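You operate a simulated robot arm through the tools that you are given. There is no shell and no other tool. Be economical: measure what you need, move in short steps, check, and stop when the job is done.

You run a simulated robot arm. Do the job below in one go: nothing can be reset, and whatever is moved stays where it is left.

TASK
Polish the scuff off the seat pan, put the polishing pad back and close the polish tin. What is to be rubbed or washed off counts as gone when no trace of it is left.

The check looks at the end state, three seconds after you hand in, the way a careful person would. Anything else that was tipped, shoved, dropped, spilled or broken makes it a failure.

THE ROBOT
A 7-joint arm with a two-finger parallel gripper, fixed in place. Base frame: the origin is at the foot of the arm, x ahead of it, y to its left, z up. Readings come in m, rad, newtons and seconds.
With the tool pointing down near the work surface it reaches from about 0.12 to 0.56 m from the base axis. Its first joint turns from -1.152 to 1.152 rad. Payload 2.4 kg.
The TCP is the grasp point between the finger pads, 0.03 m short of the fingertips. In the tool frame z runs along the fingers and y along their closing line. The gripper opens to 0.094 m. The fingers are 0.028 m wide and 0.01 m thick; the gripper's body (0.05 by 0.096 m) begins 0.055 m behind the TCP.
Orientation is that of the tool frame in the base frame, as [roll, pitch, yaw] about the fixed x, y, z axes, in that order (R = Rz(yaw) Ry(pitch) Rx(roll)). With the fingers straight down and closing along the base's y, the tool's x points along the base's -x, its y along +y and its z along -z.

THE INTERFACE
- The arm moves only by the tool nudge_tool. Its argument "rows" is a list that holds one entry, the list of rows, each a list of 7 numbers: the gripper command, from -1 (shut) to 1 (fully open), values between in proportion, then the shift along the tool's x, y, z in m, then the turn, a rotation vector about the tool's x, y, z in rad. In form: [[[fingers, x, y, z, rx, ry, rz], ...]]. A call has 1 to 12 rows; each row is the pose to reach, as a shift and turn from the pose commanded when the call began, along the tool's axes at that moment. A row lasts 0.2 s, in which the tool goes at most 0.05 m and 0.15 rad; a call with a longer step from one row to the next is refused whole, and so is a gripper value outside its range. A pose out of reach is approached as far as the arm can. The call stops where the force on the tool passes 40 N (or 10 N more than at its start, if that is more) or the arm is blocked; 0.2 s more then pass. Each finger travels about 0.153 m/s and halts on what it meets, pressing with about 30 N; the grip force reading is that of the motor and also rises with nothing between the fingers. The clock runs only during rows and for 0.2 s after the last one: add rows that repeat a pose to give the fingers time. The reply holds the time, the measured pose of the TCP, the force on the tool along the base axes, the opening and the grip force, in the units named above and with some noise, with the torque about the TCP (base axes, N m) and any sound that the robot's microphone picked up.
- Cameras (640 x 400 px; columns grow to the right, rows downward): "scene" is fixed at [0.0119, 0.4713, 1.4202]; the picture's right is [-0.91, -0.42, 0.00], its down [-0.32, 0.71, -0.63] and it looks along [0.26, -0.57, -0.78] (base axes); focal length 214 px, centre (320, 200). "wrist" rides on the gripper at [0.076, 0.014, -0.102] in the tool frame; the picture's right is [-0.18, 0.98, 0.00], its down [-0.75, -0.14, -0.64] and it looks along [-0.63, -0.12, 0.77] (tool axes); focal length 243 px, centre (320, 200).
- capture(camera): a new picture of that camera. It takes no simulated time.
- measure_at(camera, pixels): for up to 12 pixels [column, row] of the newest picture of that camera ("zoom" is the newest enlarged one), the place [x, y, z] in the base frame of the surface seen there, good to about 0.003 m. It takes no simulated time.
- inspect(camera, box): a new picture of the part [left, top, right, bottom] of that camera's present view, enlarged. It takes no simulated time.
- finish_job(): hands the job in; it is judged then, once.

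Go step by step. Measure first, check grasps and placings, and put right what went wrong. The budget is 80 turns and 46 pictures, counting those below and the enlarged ones. Unless the task says otherwise, let go and move clear before handing in, and close with one line.

The tools are called after "Call:" by a JSON object that holds its "name" and its "arguments". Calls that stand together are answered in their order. nudge_tool: Moves the arm, as the interface text tells. Its arguments: {"type":"object","properties":{"rows":{"type":"array","items":{"type":"array","items":{"type":"array","items":{"type":"number"}}}}},"required":["rows"]} The other tools are called the same way: capture (camera) takes a picture; measure_at (camera, pixels) gives the place of the surface under pixels of a picture; inspect (camera, box) takes an enlarged picture of a part of a camera's view; finish_job () hands the job in.

At the start:

```text
clock: 0.0
ee_pos: [0.3955, 0.1065, 1.2077]
ee_rot: [-3.141, 0.001, -3.141]
ft_force: [0.1, -0.5, 0.7]
ft_torque: [-0.03, -0.01, 0.01]
finger_gap: 0.094
grip_force: 0.1
```

scene: 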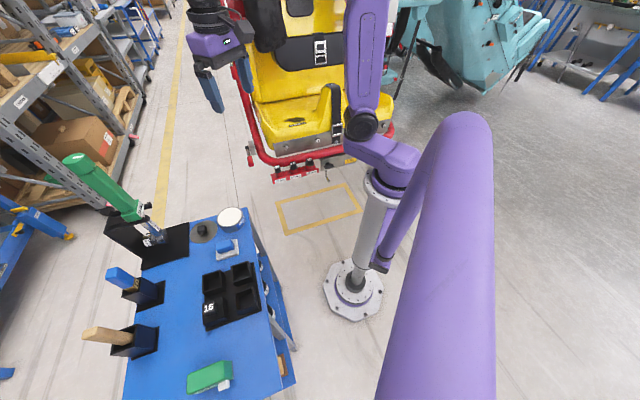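
wrist: 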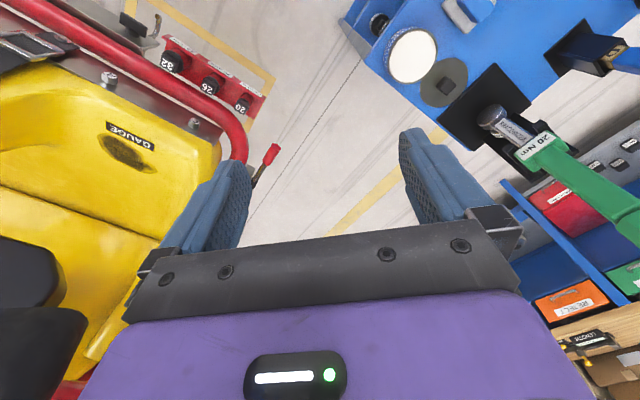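

The scene picture shows the cart with a tin (230,218), a dark lid or disc (203,230), a pad or block (227,248), and the yellow seat with a dark mark near (295,121). I'll enlarge both areas.

Call:
{"name": "inspect", "arguments": {"camera": "scene", "box": [170, 195, 290, 270]}}

Call:
{"name": "inspect", "arguments": {"camera": "scene", "box": [230, 50, 390, 190]}}

Call:
{"name": "inspect", "arguments": {"camera": "wrist", "box": [340, 0, 540, 125]}}

Call:
{"name": "measure_at", "arguments": {"camera": "scene", "pixels": [[230, 218], [203, 231], [226, 248], [180, 270], [295, 121], [208, 380], [205, 225], [230, 212]]}}

```text
5.33 times, centred on (230, 232) of scene
```

zoom: 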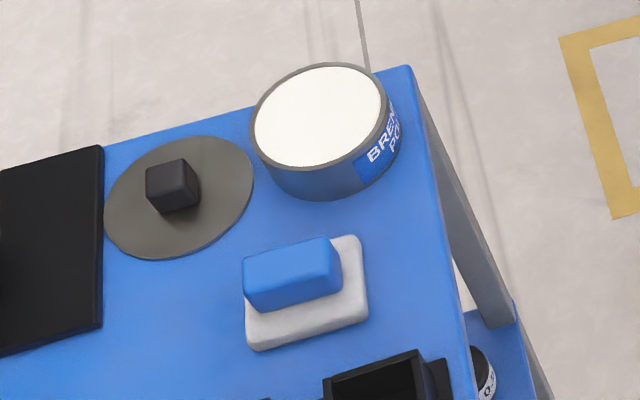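

```text
2.86 times, centred on (310, 120) of scene
```

zoom: 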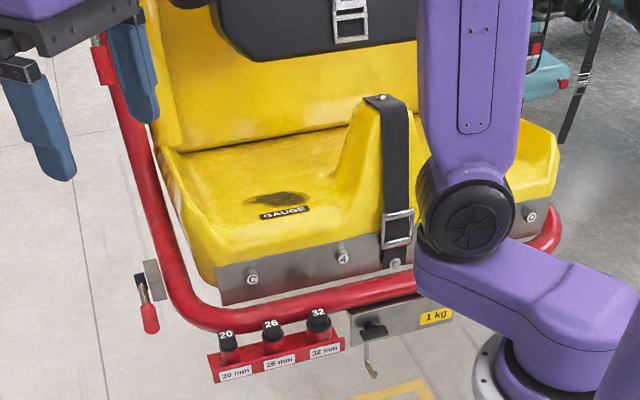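

```text
3.20 times, centred on (440, 62) of wrist
```

zoom: 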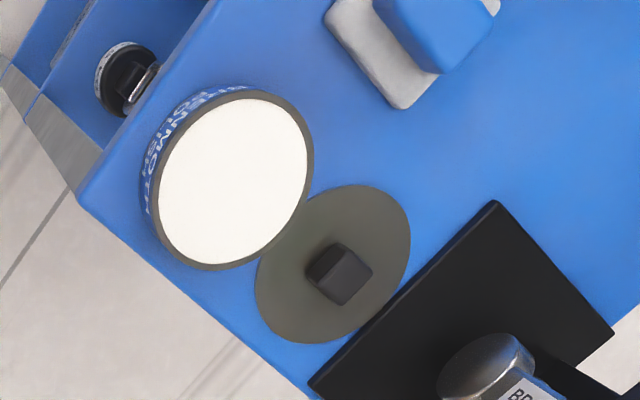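

```text
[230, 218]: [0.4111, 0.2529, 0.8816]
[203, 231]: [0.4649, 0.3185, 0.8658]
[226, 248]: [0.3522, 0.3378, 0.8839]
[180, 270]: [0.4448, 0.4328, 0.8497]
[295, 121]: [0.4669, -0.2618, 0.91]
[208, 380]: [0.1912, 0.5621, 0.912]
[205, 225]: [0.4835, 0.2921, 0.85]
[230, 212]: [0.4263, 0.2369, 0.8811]
```

The tin (open, white polish, rim z≈0.88), its lid with a square knob, and the pad with a blue handle are all identified, and the scuff is at (295,121). I'll move over the cart at a safe height for a closer look at the pad, lid and tin.

Call:
{"name": "nudge_tool", "arguments": {"rows": [[[1, 0.018, 0.032, 0.018, 0, 0, 0], [1, 0.036, 0.064, 0.036, 0, 0, 0], [1, 0.054, 0.096, 0.054, 0, 0, 0], [1, 0.072, 0.128, 0.072, 0, 0, 0], [1, 0.09, 0.16, 0.09, 0, 0, 0], [1, 0.108, 0.192, 0.108, 0, 0, 0], [1, 0.125, 0.224, 0.128, 0, 0, 0]]]}}

Call:
{"name": "capture", "arguments": {"camera": "wrist"}}

```text
clock: 1.6
ee_pos: [0.2674, 0.3294, 1.0769]
ee_rot: [-3.141, -0.002, 3.141]
ft_force: [-0.7, 0.9, -0.2]
ft_torque: [-0.01, 0.03, 0.01]
finger_gap: 0.0939
grip_force: 0.1
```

```text
40 pictures are left
```

wrist: 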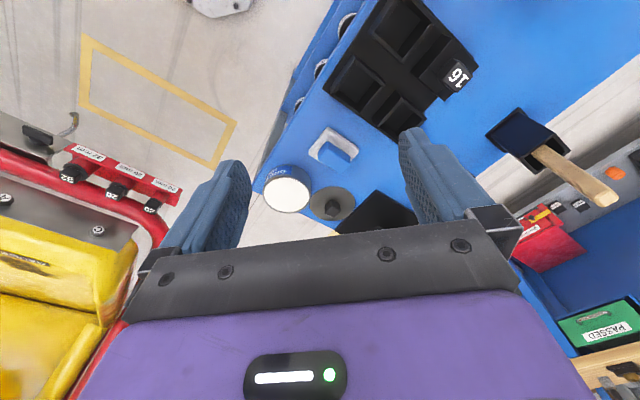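

The wrist view now shows the pad at (335,150), the tin at (287,190) and the lid at (333,205). I'll enlarge and measure them.

Call:
{"name": "inspect", "arguments": {"camera": "wrist", "box": [250, 110, 410, 210]}}

```text
4.00 times, centred on (330, 160) of wrist
```

zoom: 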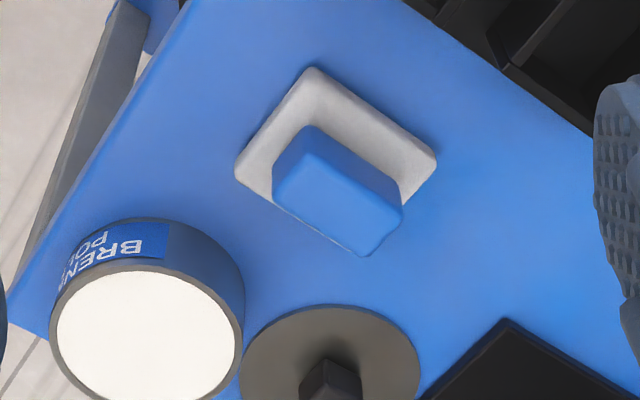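

Call:
{"name": "measure_at", "arguments": {"camera": "zoom", "pixels": [[340, 185], [316, 132], [398, 203], [365, 250], [280, 195], [312, 72], [432, 155], [240, 170], [60, 340], [240, 340], [150, 330], [150, 275]]}}

Call:
{"name": "measure_at", "arguments": {"camera": "zoom", "pixels": [[330, 375], [332, 309], [246, 365], [414, 365], [310, 330], [350, 390], [130, 395]]}}

```text
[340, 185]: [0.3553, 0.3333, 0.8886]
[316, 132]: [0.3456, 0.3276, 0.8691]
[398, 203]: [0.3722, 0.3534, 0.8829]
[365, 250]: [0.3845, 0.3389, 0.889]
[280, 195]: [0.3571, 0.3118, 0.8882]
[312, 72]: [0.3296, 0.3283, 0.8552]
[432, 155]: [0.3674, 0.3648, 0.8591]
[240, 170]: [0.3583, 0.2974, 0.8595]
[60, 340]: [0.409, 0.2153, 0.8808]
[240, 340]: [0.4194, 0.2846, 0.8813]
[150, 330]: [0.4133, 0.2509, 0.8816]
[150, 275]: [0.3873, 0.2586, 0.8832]
```

```text
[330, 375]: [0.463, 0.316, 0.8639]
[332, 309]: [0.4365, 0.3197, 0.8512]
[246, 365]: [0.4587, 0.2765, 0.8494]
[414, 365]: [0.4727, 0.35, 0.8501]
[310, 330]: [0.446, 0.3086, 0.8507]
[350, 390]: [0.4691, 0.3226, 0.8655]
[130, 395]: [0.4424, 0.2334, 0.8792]
```

The pad's centre is about (0.364,0.332) with its long axis at 45°, and the handle top is at z≈0.888. Next I'll measure the scuff and the slope of the seat.

Call:
{"name": "inspect", "arguments": {"camera": "scene", "box": [265, 95, 345, 145]}}

```text
8.00 times, centred on (305, 120) of scene
```

zoom: 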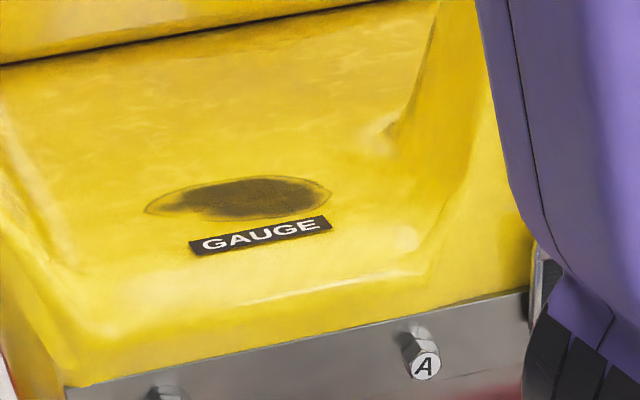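

Call:
{"name": "measure_at", "arguments": {"camera": "zoom", "pixels": [[145, 211], [331, 192], [238, 177], [238, 219], [240, 198], [190, 245], [332, 222], [260, 235], [150, 150], [330, 140], [80, 215], [410, 190]]}}

Call:
{"name": "measure_at", "arguments": {"camera": "zoom", "pixels": [[100, 180], [240, 120], [240, 80], [380, 150], [435, 130], [280, 270], [280, 300], [30, 180], [275, 177], [300, 215], [190, 220], [190, 187]]}}

```text
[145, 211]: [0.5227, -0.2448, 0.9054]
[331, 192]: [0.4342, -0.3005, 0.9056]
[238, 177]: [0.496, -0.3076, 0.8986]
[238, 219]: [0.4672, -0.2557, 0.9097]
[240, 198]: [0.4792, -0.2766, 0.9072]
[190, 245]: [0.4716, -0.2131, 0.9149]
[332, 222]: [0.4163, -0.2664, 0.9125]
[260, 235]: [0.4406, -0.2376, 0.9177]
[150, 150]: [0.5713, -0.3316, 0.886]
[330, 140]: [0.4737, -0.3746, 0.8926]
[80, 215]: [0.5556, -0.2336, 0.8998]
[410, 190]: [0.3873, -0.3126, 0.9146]
```

```text
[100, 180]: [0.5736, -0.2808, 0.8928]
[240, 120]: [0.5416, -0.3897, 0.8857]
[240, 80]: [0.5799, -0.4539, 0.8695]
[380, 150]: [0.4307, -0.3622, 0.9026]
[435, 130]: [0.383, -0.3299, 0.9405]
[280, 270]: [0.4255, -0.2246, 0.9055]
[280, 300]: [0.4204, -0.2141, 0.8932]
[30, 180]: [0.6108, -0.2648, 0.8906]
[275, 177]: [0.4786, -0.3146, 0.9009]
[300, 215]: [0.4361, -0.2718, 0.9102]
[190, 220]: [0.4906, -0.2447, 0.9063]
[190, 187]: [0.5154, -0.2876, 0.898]
```

The scuff is about 0.10 × 0.055 m, centred near (0.479,-0.277,0.907), and the seat falls about 10° toward the backrest. I'll turn 45°, narrow the fingers to clear the tin, and go above the pad.

Call:
{"name": "nudge_tool", "arguments": {"rows": [[[0.06, -0.016, 0, 0.0195, 0, 0, -0.131], [0.06, -0.032, 0.001, 0.039, 0, 0, -0.262], [0.06, -0.048, 0.001, 0.0585, 0, 0, -0.393], [0.06, -0.064, 0.002, 0.078, 0, 0, -0.524], [0.06, -0.08, 0.002, 0.0975, 0, 0, -0.655], [0.06, -0.0966, 0.0026, 0.117, 0, 0, -0.785], [0.06, -0.0966, 0.0026, 0.117, 0, 0, -0.785]]]}}

Call:
{"name": "capture", "arguments": {"camera": "wrist"}}

Call:
{"name": "measure_at", "arguments": {"camera": "scene", "pixels": [[332, 90], [325, 100], [322, 110], [335, 120], [330, 95]]}}

```text
clock: 3.2
ee_pos: [0.3676, 0.3333, 0.9601]
ee_rot: [-3.14, 0.0, -2.355]
ft_force: [-0.5, -0.8, 0.0]
ft_torque: [0.01, 0.02, -0.01]
finger_gap: 0.0497
grip_force: 0.0
```

```text
37 pictures are left
```

wrist: 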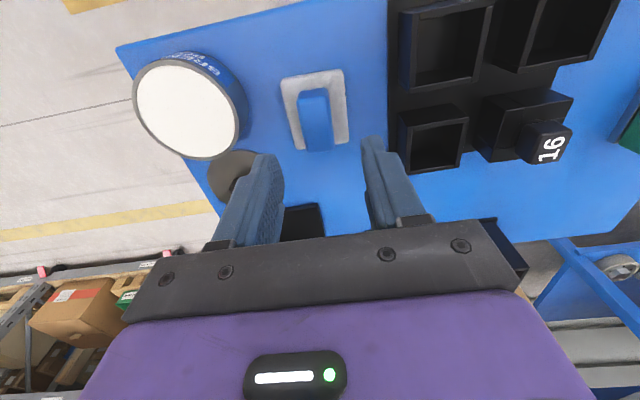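

```text
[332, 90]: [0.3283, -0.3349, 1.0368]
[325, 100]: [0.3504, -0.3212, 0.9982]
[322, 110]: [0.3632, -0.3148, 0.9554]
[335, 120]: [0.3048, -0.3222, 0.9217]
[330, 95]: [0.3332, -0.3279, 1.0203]
```

The gripper is lined up over the pad handle (316,120). I'll re-measure the handle to centre precisely.

Call:
{"name": "inspect", "arguments": {"camera": "wrist", "box": [250, 50, 410, 150]}}

Call:
{"name": "measure_at", "arguments": {"camera": "wrist", "pixels": [[285, 80], [342, 72], [347, 142], [296, 147], [300, 95], [325, 91], [316, 135], [316, 110], [331, 143], [305, 148]]}}

```text
4.00 times, centred on (330, 100) of wrist
```

zoom: 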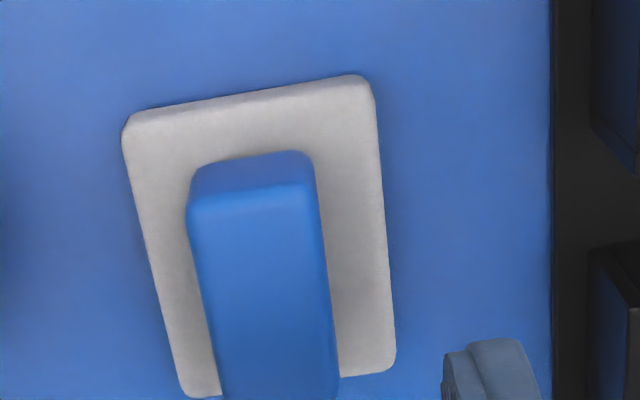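

```text
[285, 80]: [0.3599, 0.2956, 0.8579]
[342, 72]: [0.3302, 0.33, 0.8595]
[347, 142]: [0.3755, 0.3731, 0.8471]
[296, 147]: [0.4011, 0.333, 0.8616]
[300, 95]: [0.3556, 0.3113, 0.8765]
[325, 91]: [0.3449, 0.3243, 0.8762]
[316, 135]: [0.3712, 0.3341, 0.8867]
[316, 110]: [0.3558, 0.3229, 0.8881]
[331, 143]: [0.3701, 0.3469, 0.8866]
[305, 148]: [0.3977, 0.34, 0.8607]
```

The pad centre is about (0.366,0.332), so the TCP is within 2 mm. I'll descend and close on the handle.

Call:
{"name": "nudge_tool", "arguments": {"rows": [[[0.06, 0.002, 0, 0.03, 0, 0, 0], [0.06, 0.002, 0, 0.055, 0, 0, 0], [0.06, 0.002, 0, 0.065, 0, 0, 0], [0.06, 0.002, 0, 0.065, 0, 0, 0], [-0.3, 0.002, 0, 0.065, 0, 0, 0], [-1, 0.002, 0, 0.065, 0, 0, 0], [-1, 0.002, 0, 0.065, 0, 0, 0], [-1, 0.002, 0, 0.065, 0, 0, 0]]]}}

Call:
{"name": "capture", "arguments": {"camera": "wrist"}}

```text
clock: 5.0
ee_pos: [0.3646, 0.3324, 0.8984]
ee_rot: [-3.141, 0.0, -2.356]
ft_force: [0.0, 0.9, 0.4]
ft_torque: [0.0, 0.01, -0.04]
finger_gap: 0.0233
grip_force: 30.2
```

```text
35 pictures are left
```

wrist: 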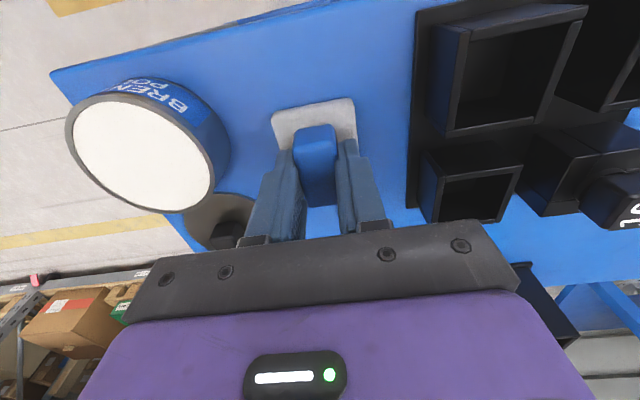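

The handle is held (gap 0.023). I'll lift 5 cm and measure the tin rim from this picture.

Call:
{"name": "measure_at", "arguments": {"camera": "wrist", "pixels": [[78, 125], [205, 175], [115, 96], [165, 209], [140, 150], [78, 150], [205, 200], [130, 105], [190, 140], [110, 190]]}}

Call:
{"name": "nudge_tool", "arguments": {"rows": [[[-1, 0, 0, -0.02, 0, 0, 0], [-1, 0, 0, -0.045, 0, 0, 0], [-1, 0, 0, -0.06, 0, 0, 0], [-1, 0, 0, -0.06, 0, 0, 0]]]}}

```text
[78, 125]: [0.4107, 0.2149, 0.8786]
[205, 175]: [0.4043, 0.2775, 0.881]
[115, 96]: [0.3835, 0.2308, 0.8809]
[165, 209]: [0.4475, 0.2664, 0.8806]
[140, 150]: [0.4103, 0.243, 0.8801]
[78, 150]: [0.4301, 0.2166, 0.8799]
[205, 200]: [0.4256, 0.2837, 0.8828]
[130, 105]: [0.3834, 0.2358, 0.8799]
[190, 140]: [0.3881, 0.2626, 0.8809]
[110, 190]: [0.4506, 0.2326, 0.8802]
```

```text
clock: 6.0
ee_pos: [0.3648, 0.3311, 0.9575]
ee_rot: [-3.14, 0.0, -2.356]
ft_force: [-1.0, 0.3, -0.4]
ft_torque: [0.0, 0.02, -0.01]
finger_gap: 0.0001
grip_force: 29.7
```

The gap dropped to 0, so the pad slipped out. I'll look at where it is.

Call:
{"name": "capture", "arguments": {"camera": "wrist"}}

```text
34 pictures are left
```

wrist: 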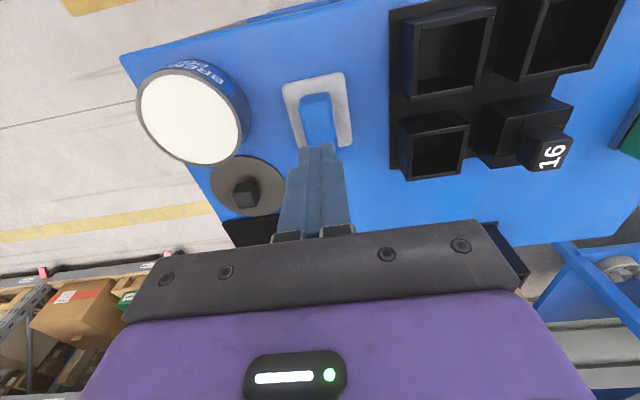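

The pad is still in place at (318,110); the grip was too shallow. I'll open, go lower with the tips just above the pad plate, and re-grip.

Call:
{"name": "nudge_tool", "arguments": {"rows": [[[0.06, 0, 0, 0, 0, 0, 0], [0.06, 0, 0, 0, 0, 0, 0], [0.06, 0, 0, 0.03, 0, 0, 0], [0.06, 0, 0, 0.055, 0, 0, 0], [0.06, 0, 0, 0.066, 0, 0, 0], [0.06, 0, 0, 0.066, 0, 0, 0], [-0.3, 0, 0, 0.066, 0, 0, 0], [-1, 0, 0, 0.066, 0, 0, 0], [-1, 0, 0, 0.066, 0, 0, 0], [-1, 0, 0, 0.066, 0, 0, 0]]]}}

Call:
{"name": "capture", "arguments": {"camera": "wrist"}}

```text
clock: 8.2
ee_pos: [0.3659, 0.331, 0.8915]
ee_rot: [-3.141, -0.002, -2.355]
ft_force: [-0.7, 0.2, 0.1]
ft_torque: [0.0, 0.03, 0.03]
finger_gap: 0.049
grip_force: 30.0
```

```text
33 pictures are left
```

wrist: 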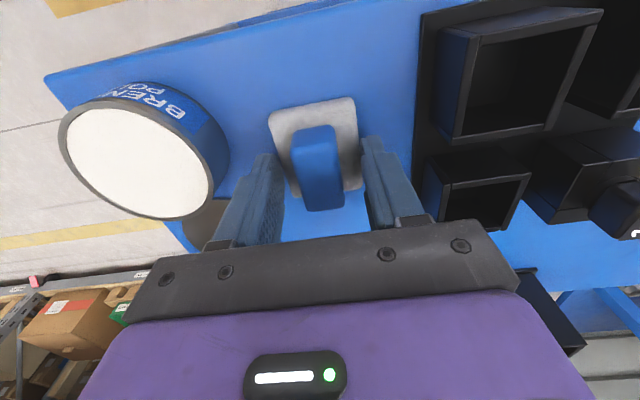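

The gap of 0.049 means the tips caught the white plate itself. I'll open, raise about 3.5 mm, and close on the handle only.

Call:
{"name": "nudge_tool", "arguments": {"rows": [[[0.06, 0, 0, 0, 0, 0, 0], [0.06, 0, 0, 0, 0, 0, 0], [0.06, 0, 0, -0.0035, 0, 0, 0], [0.06, 0, 0, -0.0035, 0, 0, 0], [-0.3, 0, 0, -0.0035, 0, 0, 0], [-1, 0, 0, -0.0035, 0, 0, 0], [-1, 0, 0, -0.0035, 0, 0, 0], [-1, 0, 0, -0.0035, 0, 0, 0]]]}}

Call:
{"name": "nudge_tool", "arguments": {"rows": [[[-1, 0, 0, -0.002, 0, 0, 0], [-1, 0, 0, -0.004, 0, 0, 0], [-1, 0, 0, -0.006, 0, 0, 0], [-1, 0, 0, -0.009, 0, 0, 0], [-1, 0, 0, -0.012, 0, 0, 0]]]}}

Call:
{"name": "capture", "arguments": {"camera": "wrist"}}

```text
clock: 10.0
ee_pos: [0.365, 0.3312, 0.8963]
ee_rot: [-3.14, 0.001, -2.357]
ft_force: [0.6, 1.4, 1.2]
ft_torque: [0.04, -0.01, 0.01]
finger_gap: 0.023
grip_force: 29.7
```

```text
clock: 11.2
ee_pos: [0.3658, 0.3319, 0.9065]
ee_rot: [-3.142, 0.0, -2.355]
ft_force: [0.5, 0.2, 0.2]
ft_torque: [0.01, 0.0, 0.03]
finger_gap: 0.0229
grip_force: 29.9
```

```text
32 pictures are left
```

wrist: 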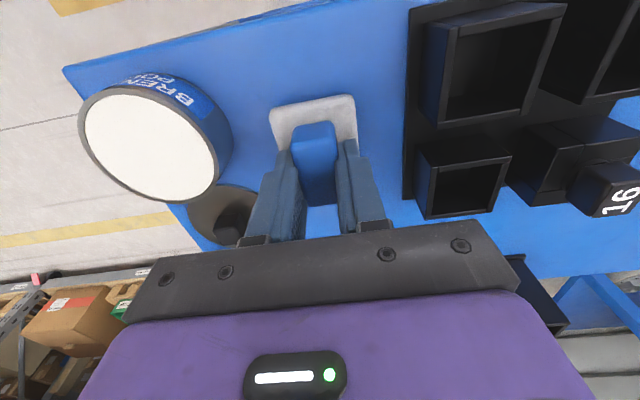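

Call:
{"name": "measure_at", "arguments": {"camera": "wrist", "pixels": [[280, 115], [345, 102], [315, 150], [240, 100], [320, 104]]}}

Call:
{"name": "nudge_tool", "arguments": {"rows": [[[-1, 0, 0, -0.005, 0, 0, 0], [-1, 0, 0, -0.012, 0, 0, 0], [-1, 0, 0, -0.02, 0, 0, 0], [-1, 0, 0, -0.03, 0, 0, 0], [-1, 0, 0, -0.04, 0, 0, 0], [-1, 0, 0, -0.05, 0, 0, 0], [-1, 0, 0, -0.05, 0, 0, 0]]]}}

```text
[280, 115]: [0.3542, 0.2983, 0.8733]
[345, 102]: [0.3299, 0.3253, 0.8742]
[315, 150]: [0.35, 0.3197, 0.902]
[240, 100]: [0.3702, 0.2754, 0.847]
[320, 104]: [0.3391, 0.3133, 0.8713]
```

```text
clock: 12.8
ee_pos: [0.3648, 0.3318, 0.9577]
ee_rot: [3.141, 0.001, -2.356]
ft_force: [0.0, 0.4, -1.5]
ft_torque: [0.01, 0.0, 0.02]
finger_gap: 0.0228
grip_force: 30.1
```

The pad is held firmly now (gap 0.0228, plate lifted). I'll move over the tin at about (0.415,0.249) and lower close to the polish.

Call:
{"name": "nudge_tool", "arguments": {"rows": [[[-1, 0.006, -0.024, 0, 0, 0, 0], [-1, 0.012, -0.047, 0, 0, 0, 0], [-1, 0.018, -0.071, 0, 0, 0, 0], [-1, 0.0233, -0.094, 0, 0, 0, 0], [-1, 0.0233, -0.094, 0.01, 0, 0, 0], [-1, 0.0233, -0.094, 0.02, 0, 0, 0], [-1, 0.0233, -0.094, 0.023, 0, 0, 0], [-1, 0.0233, -0.094, 0.023, 0, 0, 0]]]}}

Call:
{"name": "capture", "arguments": {"camera": "wrist"}}

```text
clock: 14.6
ee_pos: [0.4154, 0.2489, 0.9341]
ee_rot: [-3.141, -0.001, -2.356]
ft_force: [-0.3, 0.4, -0.6]
ft_torque: [0.0, -0.02, 0.01]
finger_gap: 0.0229
grip_force: 29.8
```

```text
31 pictures are left
```

wrist: 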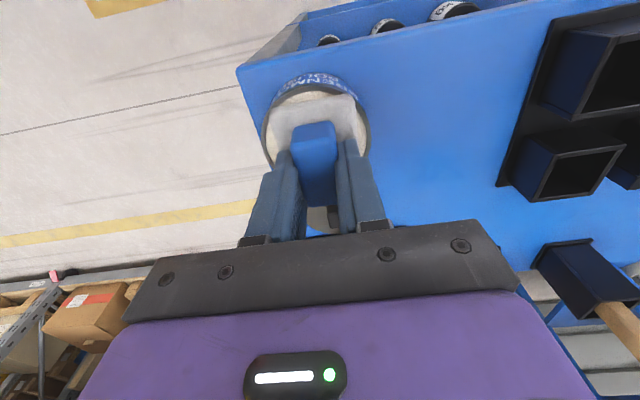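

The pad is centred over the tin with no contact yet. I'll lower in 1 mm steps and watch the force.

Call:
{"name": "nudge_tool", "arguments": {"rows": [[[-1, 0, 0, 0.001, 0, 0, 0], [-1, 0, 0, 0.002, 0, 0, 0], [-1, 0, 0, 0.003, 0, 0, 0], [-1, 0, 0, 0.003, 0, 0, 0]]]}}

```text
clock: 15.6
ee_pos: [0.4163, 0.2484, 0.9316]
ee_rot: [-3.141, 0.001, -2.357]
ft_force: [-1.2, 0.8, -0.2]
ft_torque: [0.01, 0.02, -0.02]
finger_gap: 0.023
grip_force: 30.2
```

Call:
{"name": "nudge_tool", "arguments": {"rows": [[[-1, 0, 0, 0.001, 0, 0, 0], [-1, 0, 0, 0.002, 0, 0, 0], [-1, 0, 0, 0.003, 0, 0, 0], [-1, 0, 0, 0.003, 0, 0, 0]]]}}

```text
clock: 16.6
ee_pos: [0.4155, 0.2474, 0.9282]
ee_rot: [-3.141, 0.0, -2.356]
ft_force: [0.3, -0.1, -0.7]
ft_torque: [0.02, 0.01, 0.0]
finger_gap: 0.023
grip_force: 30.1
```

Call:
{"name": "nudge_tool", "arguments": {"rows": [[[-1, 0, 0, 0.001, 0, 0, 0], [-1, 0, 0, 0.002, 0, 0, 0], [-1, 0, 0, 0.002, 0, 0, 0]]]}}

Call:
{"name": "capture", "arguments": {"camera": "wrist"}}

```text
clock: 17.5
ee_pos: [0.416, 0.2477, 0.9285]
ee_rot: [3.141, 0.001, -2.356]
ft_force: [-4.1, -1.6, 11.0]
ft_torque: [-0.2, 0.08, -0.02]
finger_gap: 0.0229
grip_force: 30.0
stopped in row 3: the force on the tool passed its limit (the readings are from after the stop); the commanded pose is now the measured one
```

```text
30 pictures are left
```

wrist: 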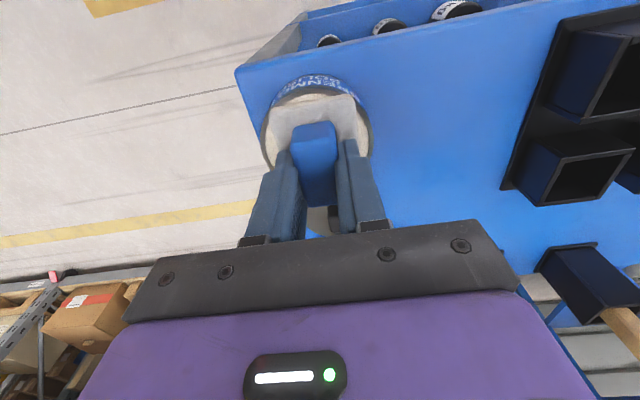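

The pad made firm contact with the polish (11 N). I'll lift off and check that the tin hasn't moved.

Call:
{"name": "nudge_tool", "arguments": {"rows": [[[-1, 0, 0, -0.002, 0, 0, 0], [-1, 0, 0, -0.01, 0, 0, 0], [-1, 0, 0, -0.03, 0, 0, 0], [-1, 0, 0, -0.06, 0, 0, 0], [-1, 0, 0, -0.1, 0, 0, 0], [-1, 0, 0, -0.14, 0, 0, 0], [-1, 0, 0, -0.14, 0, 0, 0]]]}}

Call:
{"name": "inspect", "arguments": {"camera": "scene", "box": [150, 150, 310, 250]}}

```text
clock: 19.1
ee_pos: [0.4161, 0.2491, 1.0679]
ee_rot: [3.141, 0.002, -2.355]
ft_force: [-0.4, 0.1, -0.2]
ft_torque: [0.01, 0.0, 0.0]
finger_gap: 0.0229
grip_force: 30.3
```

```text
4.00 times, centred on (230, 200) of scene
```

zoom: 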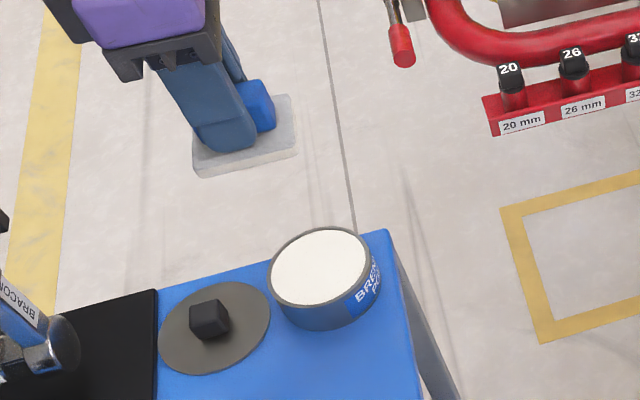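

The tin hasn't moved. I'll carry the pad at height over to the seat, turning it to line up with the scuff.

Call:
{"name": "nudge_tool", "arguments": {"rows": [[[-1, 0.0273, -0.0347, 0, 0, 0, 0.019], [-1, 0.0546, -0.0694, 0, 0, 0, 0.038], [-1, 0.0819, -0.1041, 0, 0, 0, 0.056], [-1, 0.1092, -0.1388, 0, 0, 0, 0.075], [-1, 0.1365, -0.1735, 0, 0, 0, 0.094], [-1, 0.1638, -0.2083, 0, 0, 0, 0.113], [-1, 0.191, -0.243, 0, 0, 0, 0.131], [-1, 0.2183, -0.2777, 0, 0, 0, 0.15], [-1, 0.2456, -0.3124, 0, 0, 0, 0.169], [-1, 0.2729, -0.3471, 0, 0, 0, 0.188], [-1, 0.3002, -0.3818, 0, 0, 0, 0.206], [-1, 0.3275, -0.4165, 0, 0, 0, 0.225]]]}}

Call:
{"name": "capture", "arguments": {"camera": "wrist"}}

Call:
{"name": "capture", "arguments": {"camera": "scene"}}

```text
clock: 21.7
ee_pos: [0.4774, -0.2755, 1.0664]
ee_rot: [-3.141, 0.002, -2.581]
ft_force: [-0.6, 0.2, -1.0]
ft_torque: [-0.01, 0.0, 0.06]
finger_gap: 0.0232
grip_force: 30.1
```

```text
28 pictures are left
```

wrist: 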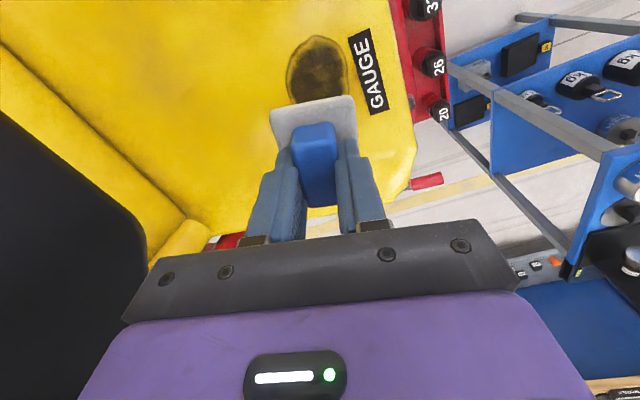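

```text
27 pictures are left
```

scene: 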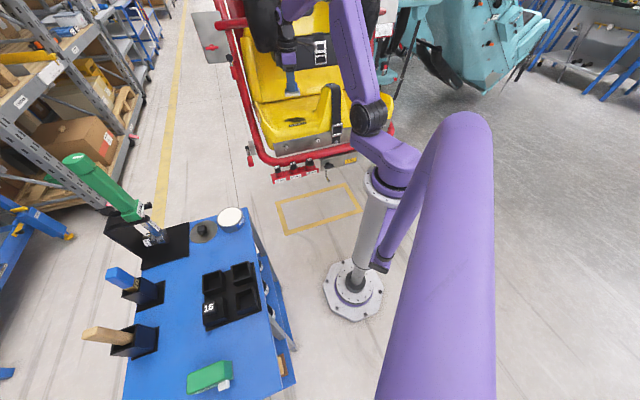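

The scuff is at (318,75) in the wrist view, next to the GAUGE label, and partly hidden by the pad. I'll measure the surface here for a plane fit.

Call:
{"name": "inspect", "arguments": {"camera": "wrist", "box": [240, 10, 440, 135]}}

Call:
{"name": "measure_at", "arguments": {"camera": "wrist", "pixels": [[316, 38], [287, 75], [347, 75], [318, 75], [318, 92], [260, 75], [230, 110], [230, 40], [380, 60], [395, 100], [400, 150], [316, 15]]}}

Call:
{"name": "measure_at", "arguments": {"camera": "wrist", "pixels": [[290, 95], [346, 92], [295, 50], [340, 50], [350, 35], [385, 110], [378, 80], [250, 140], [370, 130], [200, 75]]}}

```text
3.20 times, centred on (340, 72) of wrist
```

zoom: 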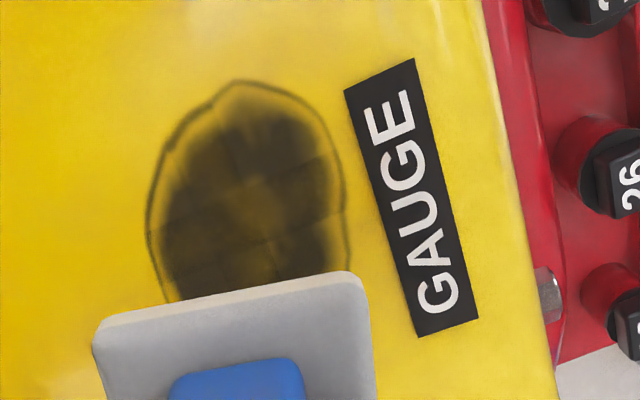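

```text
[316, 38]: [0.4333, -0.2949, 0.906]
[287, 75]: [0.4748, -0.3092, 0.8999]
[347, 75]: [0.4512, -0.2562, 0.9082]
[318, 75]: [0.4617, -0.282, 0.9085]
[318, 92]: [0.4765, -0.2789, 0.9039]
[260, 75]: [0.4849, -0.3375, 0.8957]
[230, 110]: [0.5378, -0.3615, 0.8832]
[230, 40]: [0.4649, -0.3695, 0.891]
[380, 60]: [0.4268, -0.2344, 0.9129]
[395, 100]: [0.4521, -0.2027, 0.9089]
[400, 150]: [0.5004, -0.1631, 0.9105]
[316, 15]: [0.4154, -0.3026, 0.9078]
```

```text
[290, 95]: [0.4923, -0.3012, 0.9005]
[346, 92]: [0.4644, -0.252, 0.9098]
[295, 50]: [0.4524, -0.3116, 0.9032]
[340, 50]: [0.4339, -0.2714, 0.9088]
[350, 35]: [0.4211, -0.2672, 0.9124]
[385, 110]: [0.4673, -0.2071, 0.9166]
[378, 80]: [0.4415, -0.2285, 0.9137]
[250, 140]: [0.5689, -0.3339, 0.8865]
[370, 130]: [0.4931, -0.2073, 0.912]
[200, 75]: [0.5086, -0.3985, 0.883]
```

The surface fits the plane z≈0.906-0.1(x-0.46)+0.15(y+0.28) well. I'll tilt the pad 0.178 rad onto that plane and come to about 15 mm above the scuff centre.

Call:
{"name": "nudge_tool", "arguments": {"rows": [[[-1, 0, -0.003, 0.02, -0.06, 0, 0], [-1, 0, -0.006, 0.045, -0.12, 0, 0], [-1, 0.0005, -0.01, 0.075, -0.178, 0, 0], [-1, 0.0005, -0.0101, 0.0988, -0.178, 0, 0], [-1, 0.0005, -0.0101, 0.0988, -0.178, 0, 0]]]}}

Call:
{"name": "capture", "arguments": {"camera": "wrist"}}

```text
clock: 22.9
ee_pos: [0.4818, -0.2852, 0.9697]
ee_rot: [2.964, 0.001, -2.581]
ft_force: [0.2, -0.3, -0.9]
ft_torque: [0.0, 0.0, -0.01]
finger_gap: 0.0228
grip_force: 29.5
```

```text
25 pictures are left
```

wrist: 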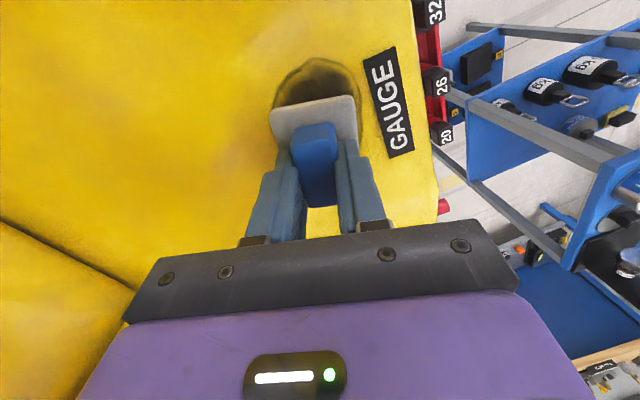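

The pad is square above the scuff and parallel to the seat. I'll descend to near contact.

Call:
{"name": "nudge_tool", "arguments": {"rows": [[[-1, 0, 0, 0.005, 0, 0, 0], [-1, 0, 0, 0.009, 0, 0, 0], [-1, 0, 0, 0.012, 0, 0, 0], [-1, 0, 0, 0.013, 0, 0, 0], [-1, 0, 0, 0.014, 0, 0, 0], [-1, 0, 0, 0.015, 0, 0, 0], [-1, 0, 0, 0.015, 0, 0, 0]]]}}

```text
clock: 24.5
ee_pos: [0.4829, -0.2834, 0.9548]
ee_rot: [2.963, 0.002, -2.581]
ft_force: [-0.6, -0.3, -1.7]
ft_torque: [0.01, -0.02, 0.02]
finger_gap: 0.023
grip_force: 30.1
```

Call:
{"name": "nudge_tool", "arguments": {"rows": [[[-1, 0, 0, 0.0007, 0, 0, 0], [-1, 0, 0, 0.0014, 0, 0, 0], [-1, 0, 0, 0.002, 0, 0, 0], [-1, 0, 0, 0.002, 0, 0, 0]]]}}

```text
clock: 25.5
ee_pos: [0.4813, -0.283, 0.9532]
ee_rot: [2.963, 0.001, -2.582]
ft_force: [0.7, 0.1, -0.4]
ft_torque: [0.0, 0.03, 0.02]
finger_gap: 0.023
grip_force: 30.0
```

Call:
{"name": "nudge_tool", "arguments": {"rows": [[[-1, 0, 0, 0.0005, 0, 0, 0], [-1, 0, 0, 0.001, 0, 0, 0], [-1, 0, 0, 0.0015, 0, 0, 0], [-1, 0, 0, 0.0015, 0, 0, 0]]]}}

```text
clock: 26.5
ee_pos: [0.4813, -0.2833, 0.9505]
ee_rot: [2.964, 0.001, -2.582]
ft_force: [-0.2, -0.1, 12.9]
ft_torque: [-0.3, 0.37, -0.08]
finger_gap: 0.0231
grip_force: 30.3
```

Contact at 12.9 N. I'll start rubbing with short strokes along the scuff.

Call:
{"name": "nudge_tool", "arguments": {"rows": [[[-1, 0.01, 0, 0, 0, 0, 0], [-1, 0.02, 0, 0, 0, 0, 0], [-1, 0.03, 0, 0, 0, 0, 0], [-1, 0.02, 0, 0, 0, 0, 0], [-1, 0.01, 0, 0, 0, 0, 0], [-1, 0, 0, 0, 0, 0, 0], [-1, -0.01, 0, 0, 0, 0, 0], [-1, -0.02, 0, 0, 0, 0, 0], [-1, -0.03, 0, 0, 0, 0, 0]]]}}

Call:
{"name": "capture", "arguments": {"camera": "wrist"}}

```text
clock: 28.5
ee_pos: [0.5083, -0.2671, 0.9487]
ee_rot: [2.961, 0.001, -2.58]
ft_force: [-2.8, -5.6, 16.2]
ft_torque: [-0.55, 0.66, 0.14]
finger_gap: 0.0231
grip_force: 30.1
```

```text
24 pictures are left
```

wrist: 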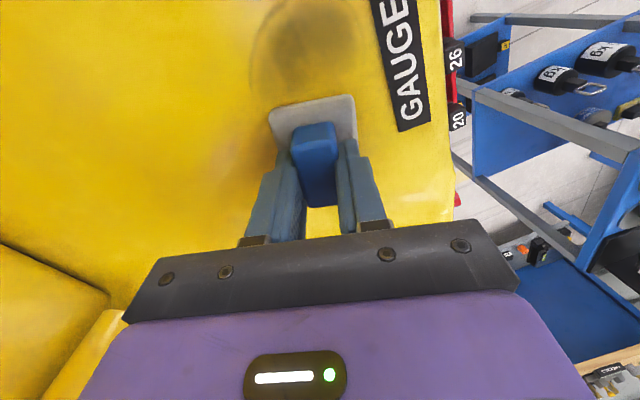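

The scuff is fading and the contact force is steady at about 16 N. I'll continue with offset passes to the sides.

Call:
{"name": "nudge_tool", "arguments": {"rows": [[[-1, -0.008, 0.012, 0, 0, 0, 0], [-1, 0.01, 0.012, 0, 0, 0, 0], [-1, 0.03, 0.012, 0, 0, 0, 0], [-1, 0.05, 0.012, 0, 0, 0, 0], [-1, 0.065, 0.012, 0, 0, 0, 0], [-1, 0.065, 0, 0, 0, 0, 0], [-1, 0.065, -0.012, 0, 0, 0, 0], [-1, 0.05, -0.012, 0, 0, 0, 0], [-1, 0.03, -0.012, 0, 0, 0, 0], [-1, 0.01, -0.012, 0, 0, 0, 0], [-1, -0.008, -0.012, 0, 0, 0, 0], [-1, -0.008, 0, 0, 0, 0, 0]]]}}

Call:
{"name": "capture", "arguments": {"camera": "wrist"}}

```text
clock: 31.1
ee_pos: [0.5151, -0.2637, 0.95]
ee_rot: [2.963, 0.001, -2.581]
ft_force: [0.4, 0.3, -1.3]
ft_torque: [0.02, 0.01, -0.03]
finger_gap: 0.023
grip_force: 30.1
```

```text
23 pictures are left
```

wrist: 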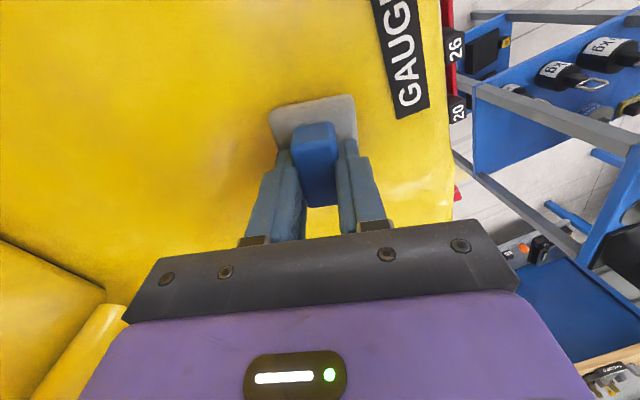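

There's no contact at the far end and the scuff looks gone in view. I'll lift and inspect the whole area.

Call:
{"name": "nudge_tool", "arguments": {"rows": [[[-1, 0, 0, -0.01, 0, 0, 0], [-1, 0, 0, -0.04, 0, 0, 0], [-1, 0, 0, -0.08, 0, 0, 0], [-1, 0, 0, -0.12, 0, 0, 0], [-1, 0, 0, -0.12, 0, 0, 0]]]}}

Call:
{"name": "inspect", "arguments": {"camera": "scene", "box": [265, 95, 345, 145]}}

Call:
{"name": "inspect", "arguments": {"camera": "wrist", "box": [220, 0, 420, 125]}}

```text
clock: 32.3
ee_pos: [0.5242, -0.281, 1.0702]
ee_rot: [2.964, 0.004, -2.58]
ft_force: [-0.7, 0.1, -1.1]
ft_torque: [-0.01, 0.03, 0.04]
finger_gap: 0.0232
grip_force: 30.2
```

```text
8.00 times, centred on (305, 120) of scene
```

zoom: 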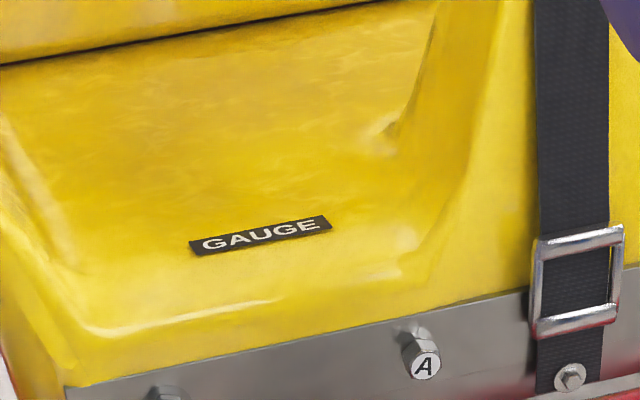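

```text
3.20 times, centred on (320, 62) of wrist
```

zoom: 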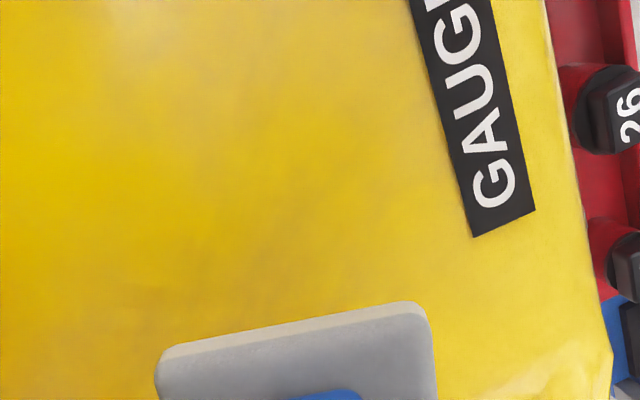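

The scuff is visually gone in both enlargements. There may be a faint shade at the far end, where contact was light, so I'll make a second round over it to be sure.

Call:
{"name": "nudge_tool", "arguments": {"rows": [[[-1, 0.02, 0, 0.03, 0, 0, 0], [-1, 0.02, 0, 0.07, 0, 0, 0], [-1, 0.02, 0, 0.105, 0, 0, 0], [-1, 0.02, 0, 0.117, 0, 0, 0], [-1, 0.02, 0, 0.119, 0, 0, 0], [-1, 0.02, 0, 0.12, 0, 0, 0], [-1, 0.02, 0, 0.1205, 0, 0, 0], [-1, 0.02, 0, 0.121, 0, 0, 0], [-1, 0.02, 0, 0.121, 0, 0, 0]]]}}

```text
clock: 34.3
ee_pos: [0.497, -0.2732, 0.9504]
ee_rot: [2.967, 0.002, -2.583]
ft_force: [-0.8, 1.5, 15.8]
ft_torque: [-0.19, 0.53, -0.03]
finger_gap: 0.0231
grip_force: 30.3
```

Contact again at 15.8 N. I'll do the second raster, pressing slightly deeper toward the far end.

Call:
{"name": "nudge_tool", "arguments": {"rows": [[[-1, -0.012, 0, 0.0005, 0, 0, 0], [-1, -0.024, 0, 0.001, 0, 0, 0], [-1, -0.024, 0.014, 0.001, 0, 0, 0], [-1, -0.008, 0.014, 0.0003, 0, 0, 0], [-1, 0.012, 0.014, 0, 0, 0, 0], [-1, 0.03, 0.014, 0, 0, 0, 0], [-1, 0.045, 0.014, 0, 0, 0, 0], [-1, 0.045, 0, 0, 0, 0, 0], [-1, 0.03, 0, 0, 0, 0, 0], [-1, 0.012, 0, 0, 0, 0, 0], [-1, -0.008, 0, 0.0003, 0, 0, 0], [-1, -0.024, -0.004, 0.001, 0, 0, 0]]]}}

Call:
{"name": "nudge_tool", "arguments": {"rows": [[[-1, 0, -0.012, 0, 0, 0, 0], [-1, 0.016, -0.012, -0.0004, 0, 0, 0], [-1, 0.034, -0.012, -0.0008, 0, 0, 0], [-1, 0.052, -0.012, -0.001, 0, 0, 0], [-1, 0.068, -0.012, -0.001, 0, 0, 0], [-1, 0.068, -0.002, -0.001, 0, 0, 0], [-1, 0.05, -0.005, -0.001, 0, 0, 0], [-1, 0.032, -0.012, -0.0008, 0, 0, 0], [-1, 0.016, -0.012, -0.0004, 0, 0, 0], [-1, 0, -0.012, 0, 0, 0, 0]]]}}

```text
clock: 36.0
ee_pos: [0.4539, -0.2886, 0.9527]
ee_rot: [2.965, 0.005, -2.578]
ft_force: [-0.3, -0.4, 3.6]
ft_torque: [-0.14, 0.03, 0.04]
finger_gap: 0.0231
grip_force: 29.8
stopped in row 8: the force on the tool passed its limit (the readings are from after the stop); the commanded pose is now the measured one
```

```text
clock: 37.1
ee_pos: [0.4247, -0.3202, 0.9537]
ee_rot: [2.973, 0.018, -2.566]
ft_force: [2.7, 2.8, 3.6]
ft_torque: [0.05, 0.02, 0.04]
finger_gap: 0.0232
grip_force: 30.2
stopped in row 5: the force on the tool passed its limit (the readings are from after the stop); the commanded pose is now the measured one
```

The first raster stopped early, so the second one ran toward the bolster and stopped too. I'll lift clear and inspect the pad and seat.

Call:
{"name": "nudge_tool", "arguments": {"rows": [[[-1, -0.003, 0, -0.005, 0, 0, 0], [-1, -0.01, 0, -0.03, 0, 0, 0], [-1, -0.025, 0, -0.07, 0, 0, 0], [-1, -0.05, 0, -0.11, 0, 0, 0], [-1, -0.08, 0, -0.13, 0, 0, 0], [-1, -0.1, 0, -0.13, 0, 0, 0], [-1, -0.1, 0, -0.13, 0, 0, 0]]]}}

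Call:
{"name": "capture", "arguments": {"camera": "wrist"}}

Call:
{"name": "inspect", "arguments": {"camera": "scene", "box": [265, 95, 345, 145]}}

Call:
{"name": "inspect", "arguments": {"camera": "wrist", "box": [220, 0, 420, 125]}}

```text
clock: 38.7
ee_pos: [0.5185, -0.2876, 1.0849]
ee_rot: [2.972, 0.015, -2.566]
ft_force: [-0.8, -0.3, -0.2]
ft_torque: [-0.02, -0.01, 0.01]
finger_gap: 0.0229
grip_force: 30.4
```

```text
20 pictures are left
```

wrist: 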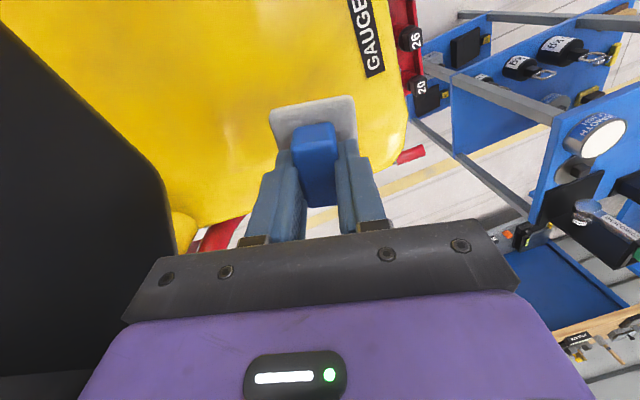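

```text
8.00 times, centred on (305, 120) of scene
```

zoom: 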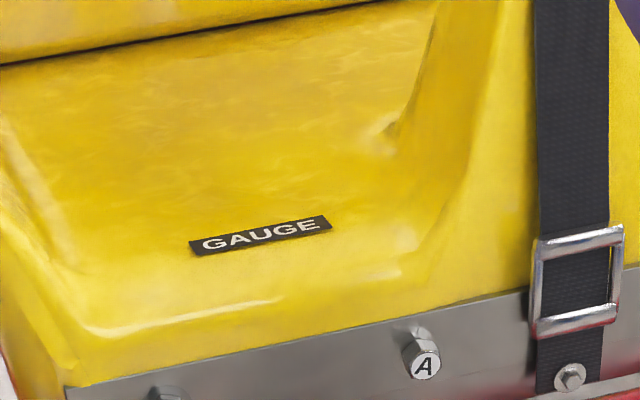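

```text
3.20 times, centred on (320, 62) of wrist
```

zoom: 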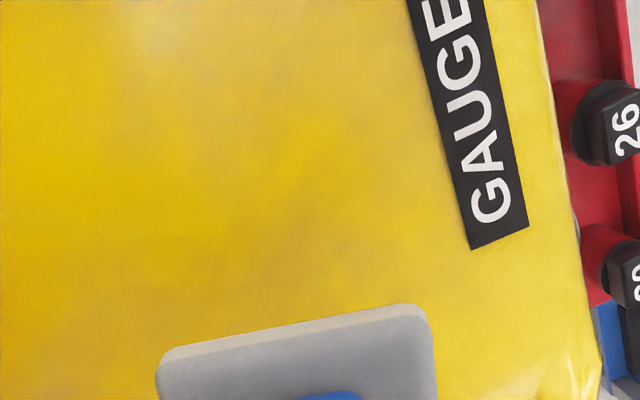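

Both views look clean, and the faint texture is the same before and after the second pass. I'll take one tighter look before leaving.

Call:
{"name": "inspect", "arguments": {"camera": "scene", "box": [279, 110, 311, 130]}}

```text
16.00 times, centred on (295, 120) of scene
```

zoom: 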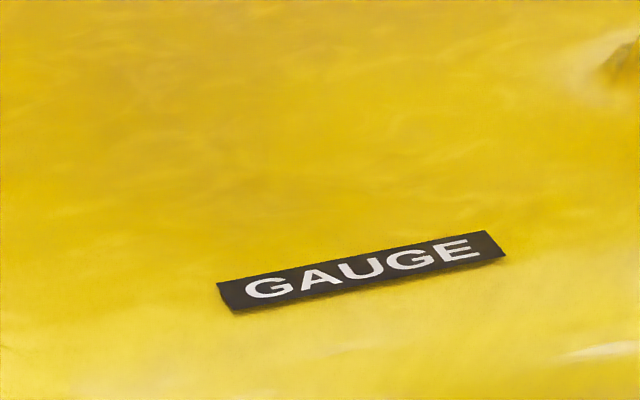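

The seat is clean. I'll level the tool and then carry the pad back to the cart.

Call:
{"name": "nudge_tool", "arguments": {"rows": [[[-1, 0, 0, 0, 0.085, 0.0075, 0], [-1, 0, 0, 0, 0.17, 0.015, 0], [-1, 0, 0, 0, 0.17, 0.015, 0]]]}}

```text
clock: 39.5
ee_pos: [0.5179, -0.2873, 1.0846]
ee_rot: [-3.141, 0.001, -2.566]
ft_force: [0.9, 0.5, -1.1]
ft_torque: [-0.01, 0.02, 0.0]
finger_gap: 0.0231
grip_force: 30.2
```

Call:
{"name": "nudge_tool", "arguments": {"rows": [[[-1, -0.016, 0.043, 0, 0, 0, -0.0175], [-1, -0.032, 0.086, 0, 0, 0, -0.035], [-1, -0.048, 0.129, 0, 0, 0, -0.0525], [-1, -0.065, 0.172, 0, 0, 0, -0.07], [-1, -0.081, 0.215, 0, 0, 0, -0.0875], [-1, -0.097, 0.2575, 0, 0, 0, -0.105], [-1, -0.113, 0.3, 0, 0, 0, -0.1225], [-1, -0.129, 0.343, 0, 0, 0, -0.14], [-1, -0.145, 0.386, 0, 0, 0, -0.1575], [-1, -0.161, 0.429, 0, 0, 0, -0.175], [-1, -0.177, 0.472, 0, 0, 0, -0.1925], [-1, -0.1937, 0.515, 0, 0, 0, -0.21]]]}}

```text
clock: 42.1
ee_pos: [0.402, 0.249, 1.0836]
ee_rot: [-3.138, -0.001, -2.356]
ft_force: [-0.2, 0.3, -0.7]
ft_torque: [-0.03, 0.01, -0.01]
finger_gap: 0.0232
grip_force: 29.9
```

Now I'll go over the pad's original spot (0.365,0.3315) and down to about 2 cm above the cart.

Call:
{"name": "nudge_tool", "arguments": {"rows": [[[-1, -0.016, 0.042, 0.01, 0, 0, 0], [-1, -0.0322, 0.0845, 0.02, 0, 0, 0], [-1, -0.0322, 0.0845, 0.06, 0, 0, 0], [-1, -0.0322, 0.0845, 0.1, 0, 0, 0], [-1, -0.0322, 0.0845, 0.14, 0, 0, 0], [-1, -0.0322, 0.0845, 0.1686, 0, 0, 0], [-1, -0.0322, 0.0845, 0.1686, 0, 0, 0]]]}}

Call:
{"name": "capture", "arguments": {"camera": "wrist"}}

```text
clock: 43.7
ee_pos: [0.3644, 0.3355, 0.913]
ee_rot: [-3.139, 0.0, -2.356]
ft_force: [0.2, -0.5, -0.6]
ft_torque: [0.0, -0.07, 0.01]
finger_gap: 0.0227
grip_force: 29.9
```

```text
16 pictures are left
```

wrist: 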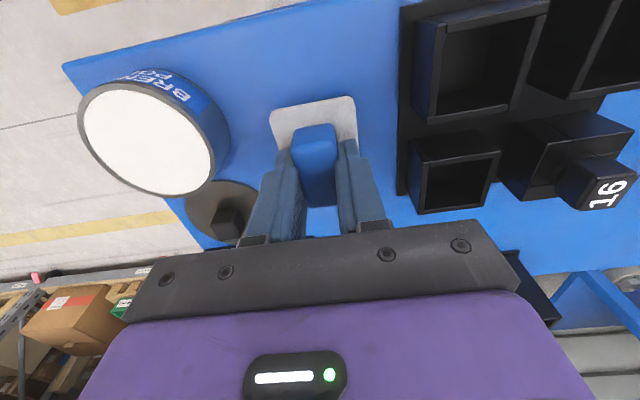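

About 4 mm off in y. I'll correct that and lower slowly until it touches.

Call:
{"name": "nudge_tool", "arguments": {"rows": [[[-1, 0.0024, -0.0032, 0.004, 0, 0, 0], [-1, 0.0024, -0.0032, 0.009, 0, 0, 0], [-1, 0.0024, -0.0032, 0.012, 0, 0, 0], [-1, 0.0024, -0.0032, 0.014, 0, 0, 0], [-1, 0.0024, -0.0032, 0.015, 0, 0, 0], [-1, 0.0024, -0.0032, 0.015, 0, 0, 0]]]}}

```text
clock: 45.1
ee_pos: [0.364, 0.3325, 0.8983]
ee_rot: [-3.139, 0.0, -2.356]
ft_force: [0.3, 0.7, -0.6]
ft_torque: [-0.02, -0.01, 0.04]
finger_gap: 0.023
grip_force: 29.7
```

Call:
{"name": "nudge_tool", "arguments": {"rows": [[[-1, 0, 0, 0.0007, 0, 0, 0], [-1, 0, 0, 0.0014, 0, 0, 0], [-1, 0, 0, 0.002, 0, 0, 0], [-1, 0, 0, 0.002, 0, 0, 0]]]}}

```text
clock: 46.1
ee_pos: [0.3638, 0.3316, 0.896]
ee_rot: [-3.14, 0.0, -2.356]
ft_force: [1.0, -0.5, -0.9]
ft_torque: [-0.01, 0.02, 0.01]
finger_gap: 0.0231
grip_force: 30.0
```

Call:
{"name": "nudge_tool", "arguments": {"rows": [[[-1, 0, 0, 0.0006, 0, 0, 0], [-1, 0, 0, 0.0012, 0, 0, 0], [-1, 0, 0, 0.0018, 0, 0, 0], [-1, 0, 0, 0.0018, 0, 0, 0]]]}}

```text
clock: 47.1
ee_pos: [0.3635, 0.3313, 0.8946]
ee_rot: [-3.14, 0.002, -2.357]
ft_force: [-5.7, -5.1, 27.5]
ft_torque: [0.35, -0.28, 0.03]
finger_gap: 0.0228
grip_force: 30.1
```

The pad is on the cart. I'll ease off, open partly and lift straight up.

Call:
{"name": "nudge_tool", "arguments": {"rows": [[[-1, 0, 0, -0.0012, 0, 0, 0], [-1, 0, 0, -0.0012, 0, 0, 0], [-0.3, 0, 0, -0.0012, 0, 0, 0], [0.06, 0, 0, -0.0015, 0, 0, 0], [0.06, 0, 0, -0.0015, 0, 0, 0], [0.06, 0, 0, -0.01, 0, 0, 0], [0.06, 0, 0, -0.03, 0, 0, 0], [0.06, 0, 0, -0.07, 0, 0, 0], [0.06, 0, 0, -0.09, 0, 0, 0], [0.06, 0, 0, -0.09, 0, 0, 0]]]}}

Call:
{"name": "capture", "arguments": {"camera": "wrist"}}

```text
clock: 49.3
ee_pos: [0.3649, 0.33, 0.9849]
ee_rot: [-3.138, 0.001, -2.356]
ft_force: [0.2, 0.8, -0.1]
ft_torque: [0.02, 0.0, -0.01]
finger_gap: 0.0501
grip_force: 0.0
```

```text
15 pictures are left
```

wrist: 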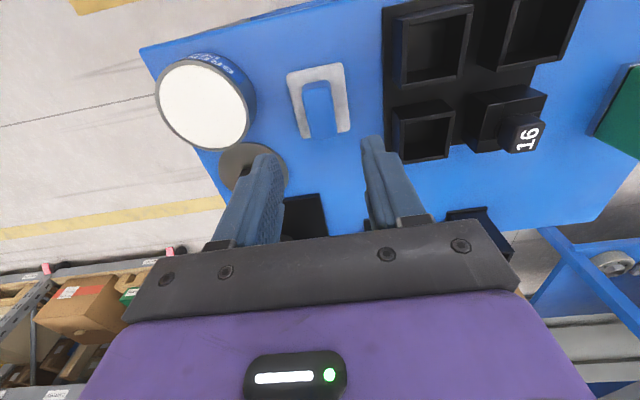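

The pad is back in place at (318,100). Next is the lid: I'll measure its knob.

Call:
{"name": "inspect", "arguments": {"camera": "scene", "box": [179, 205, 243, 245]}}

```text
10.00 times, centred on (211, 225) of scene
```

zoom: 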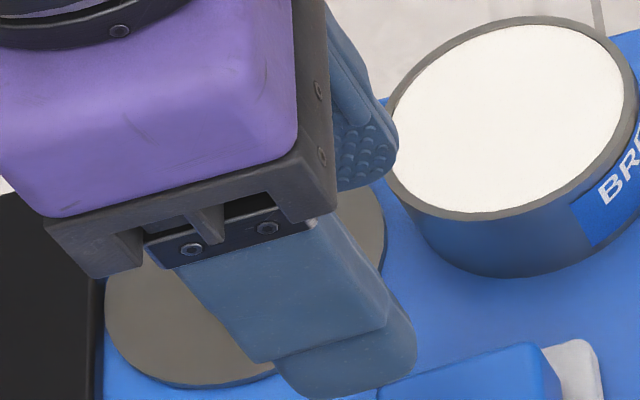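

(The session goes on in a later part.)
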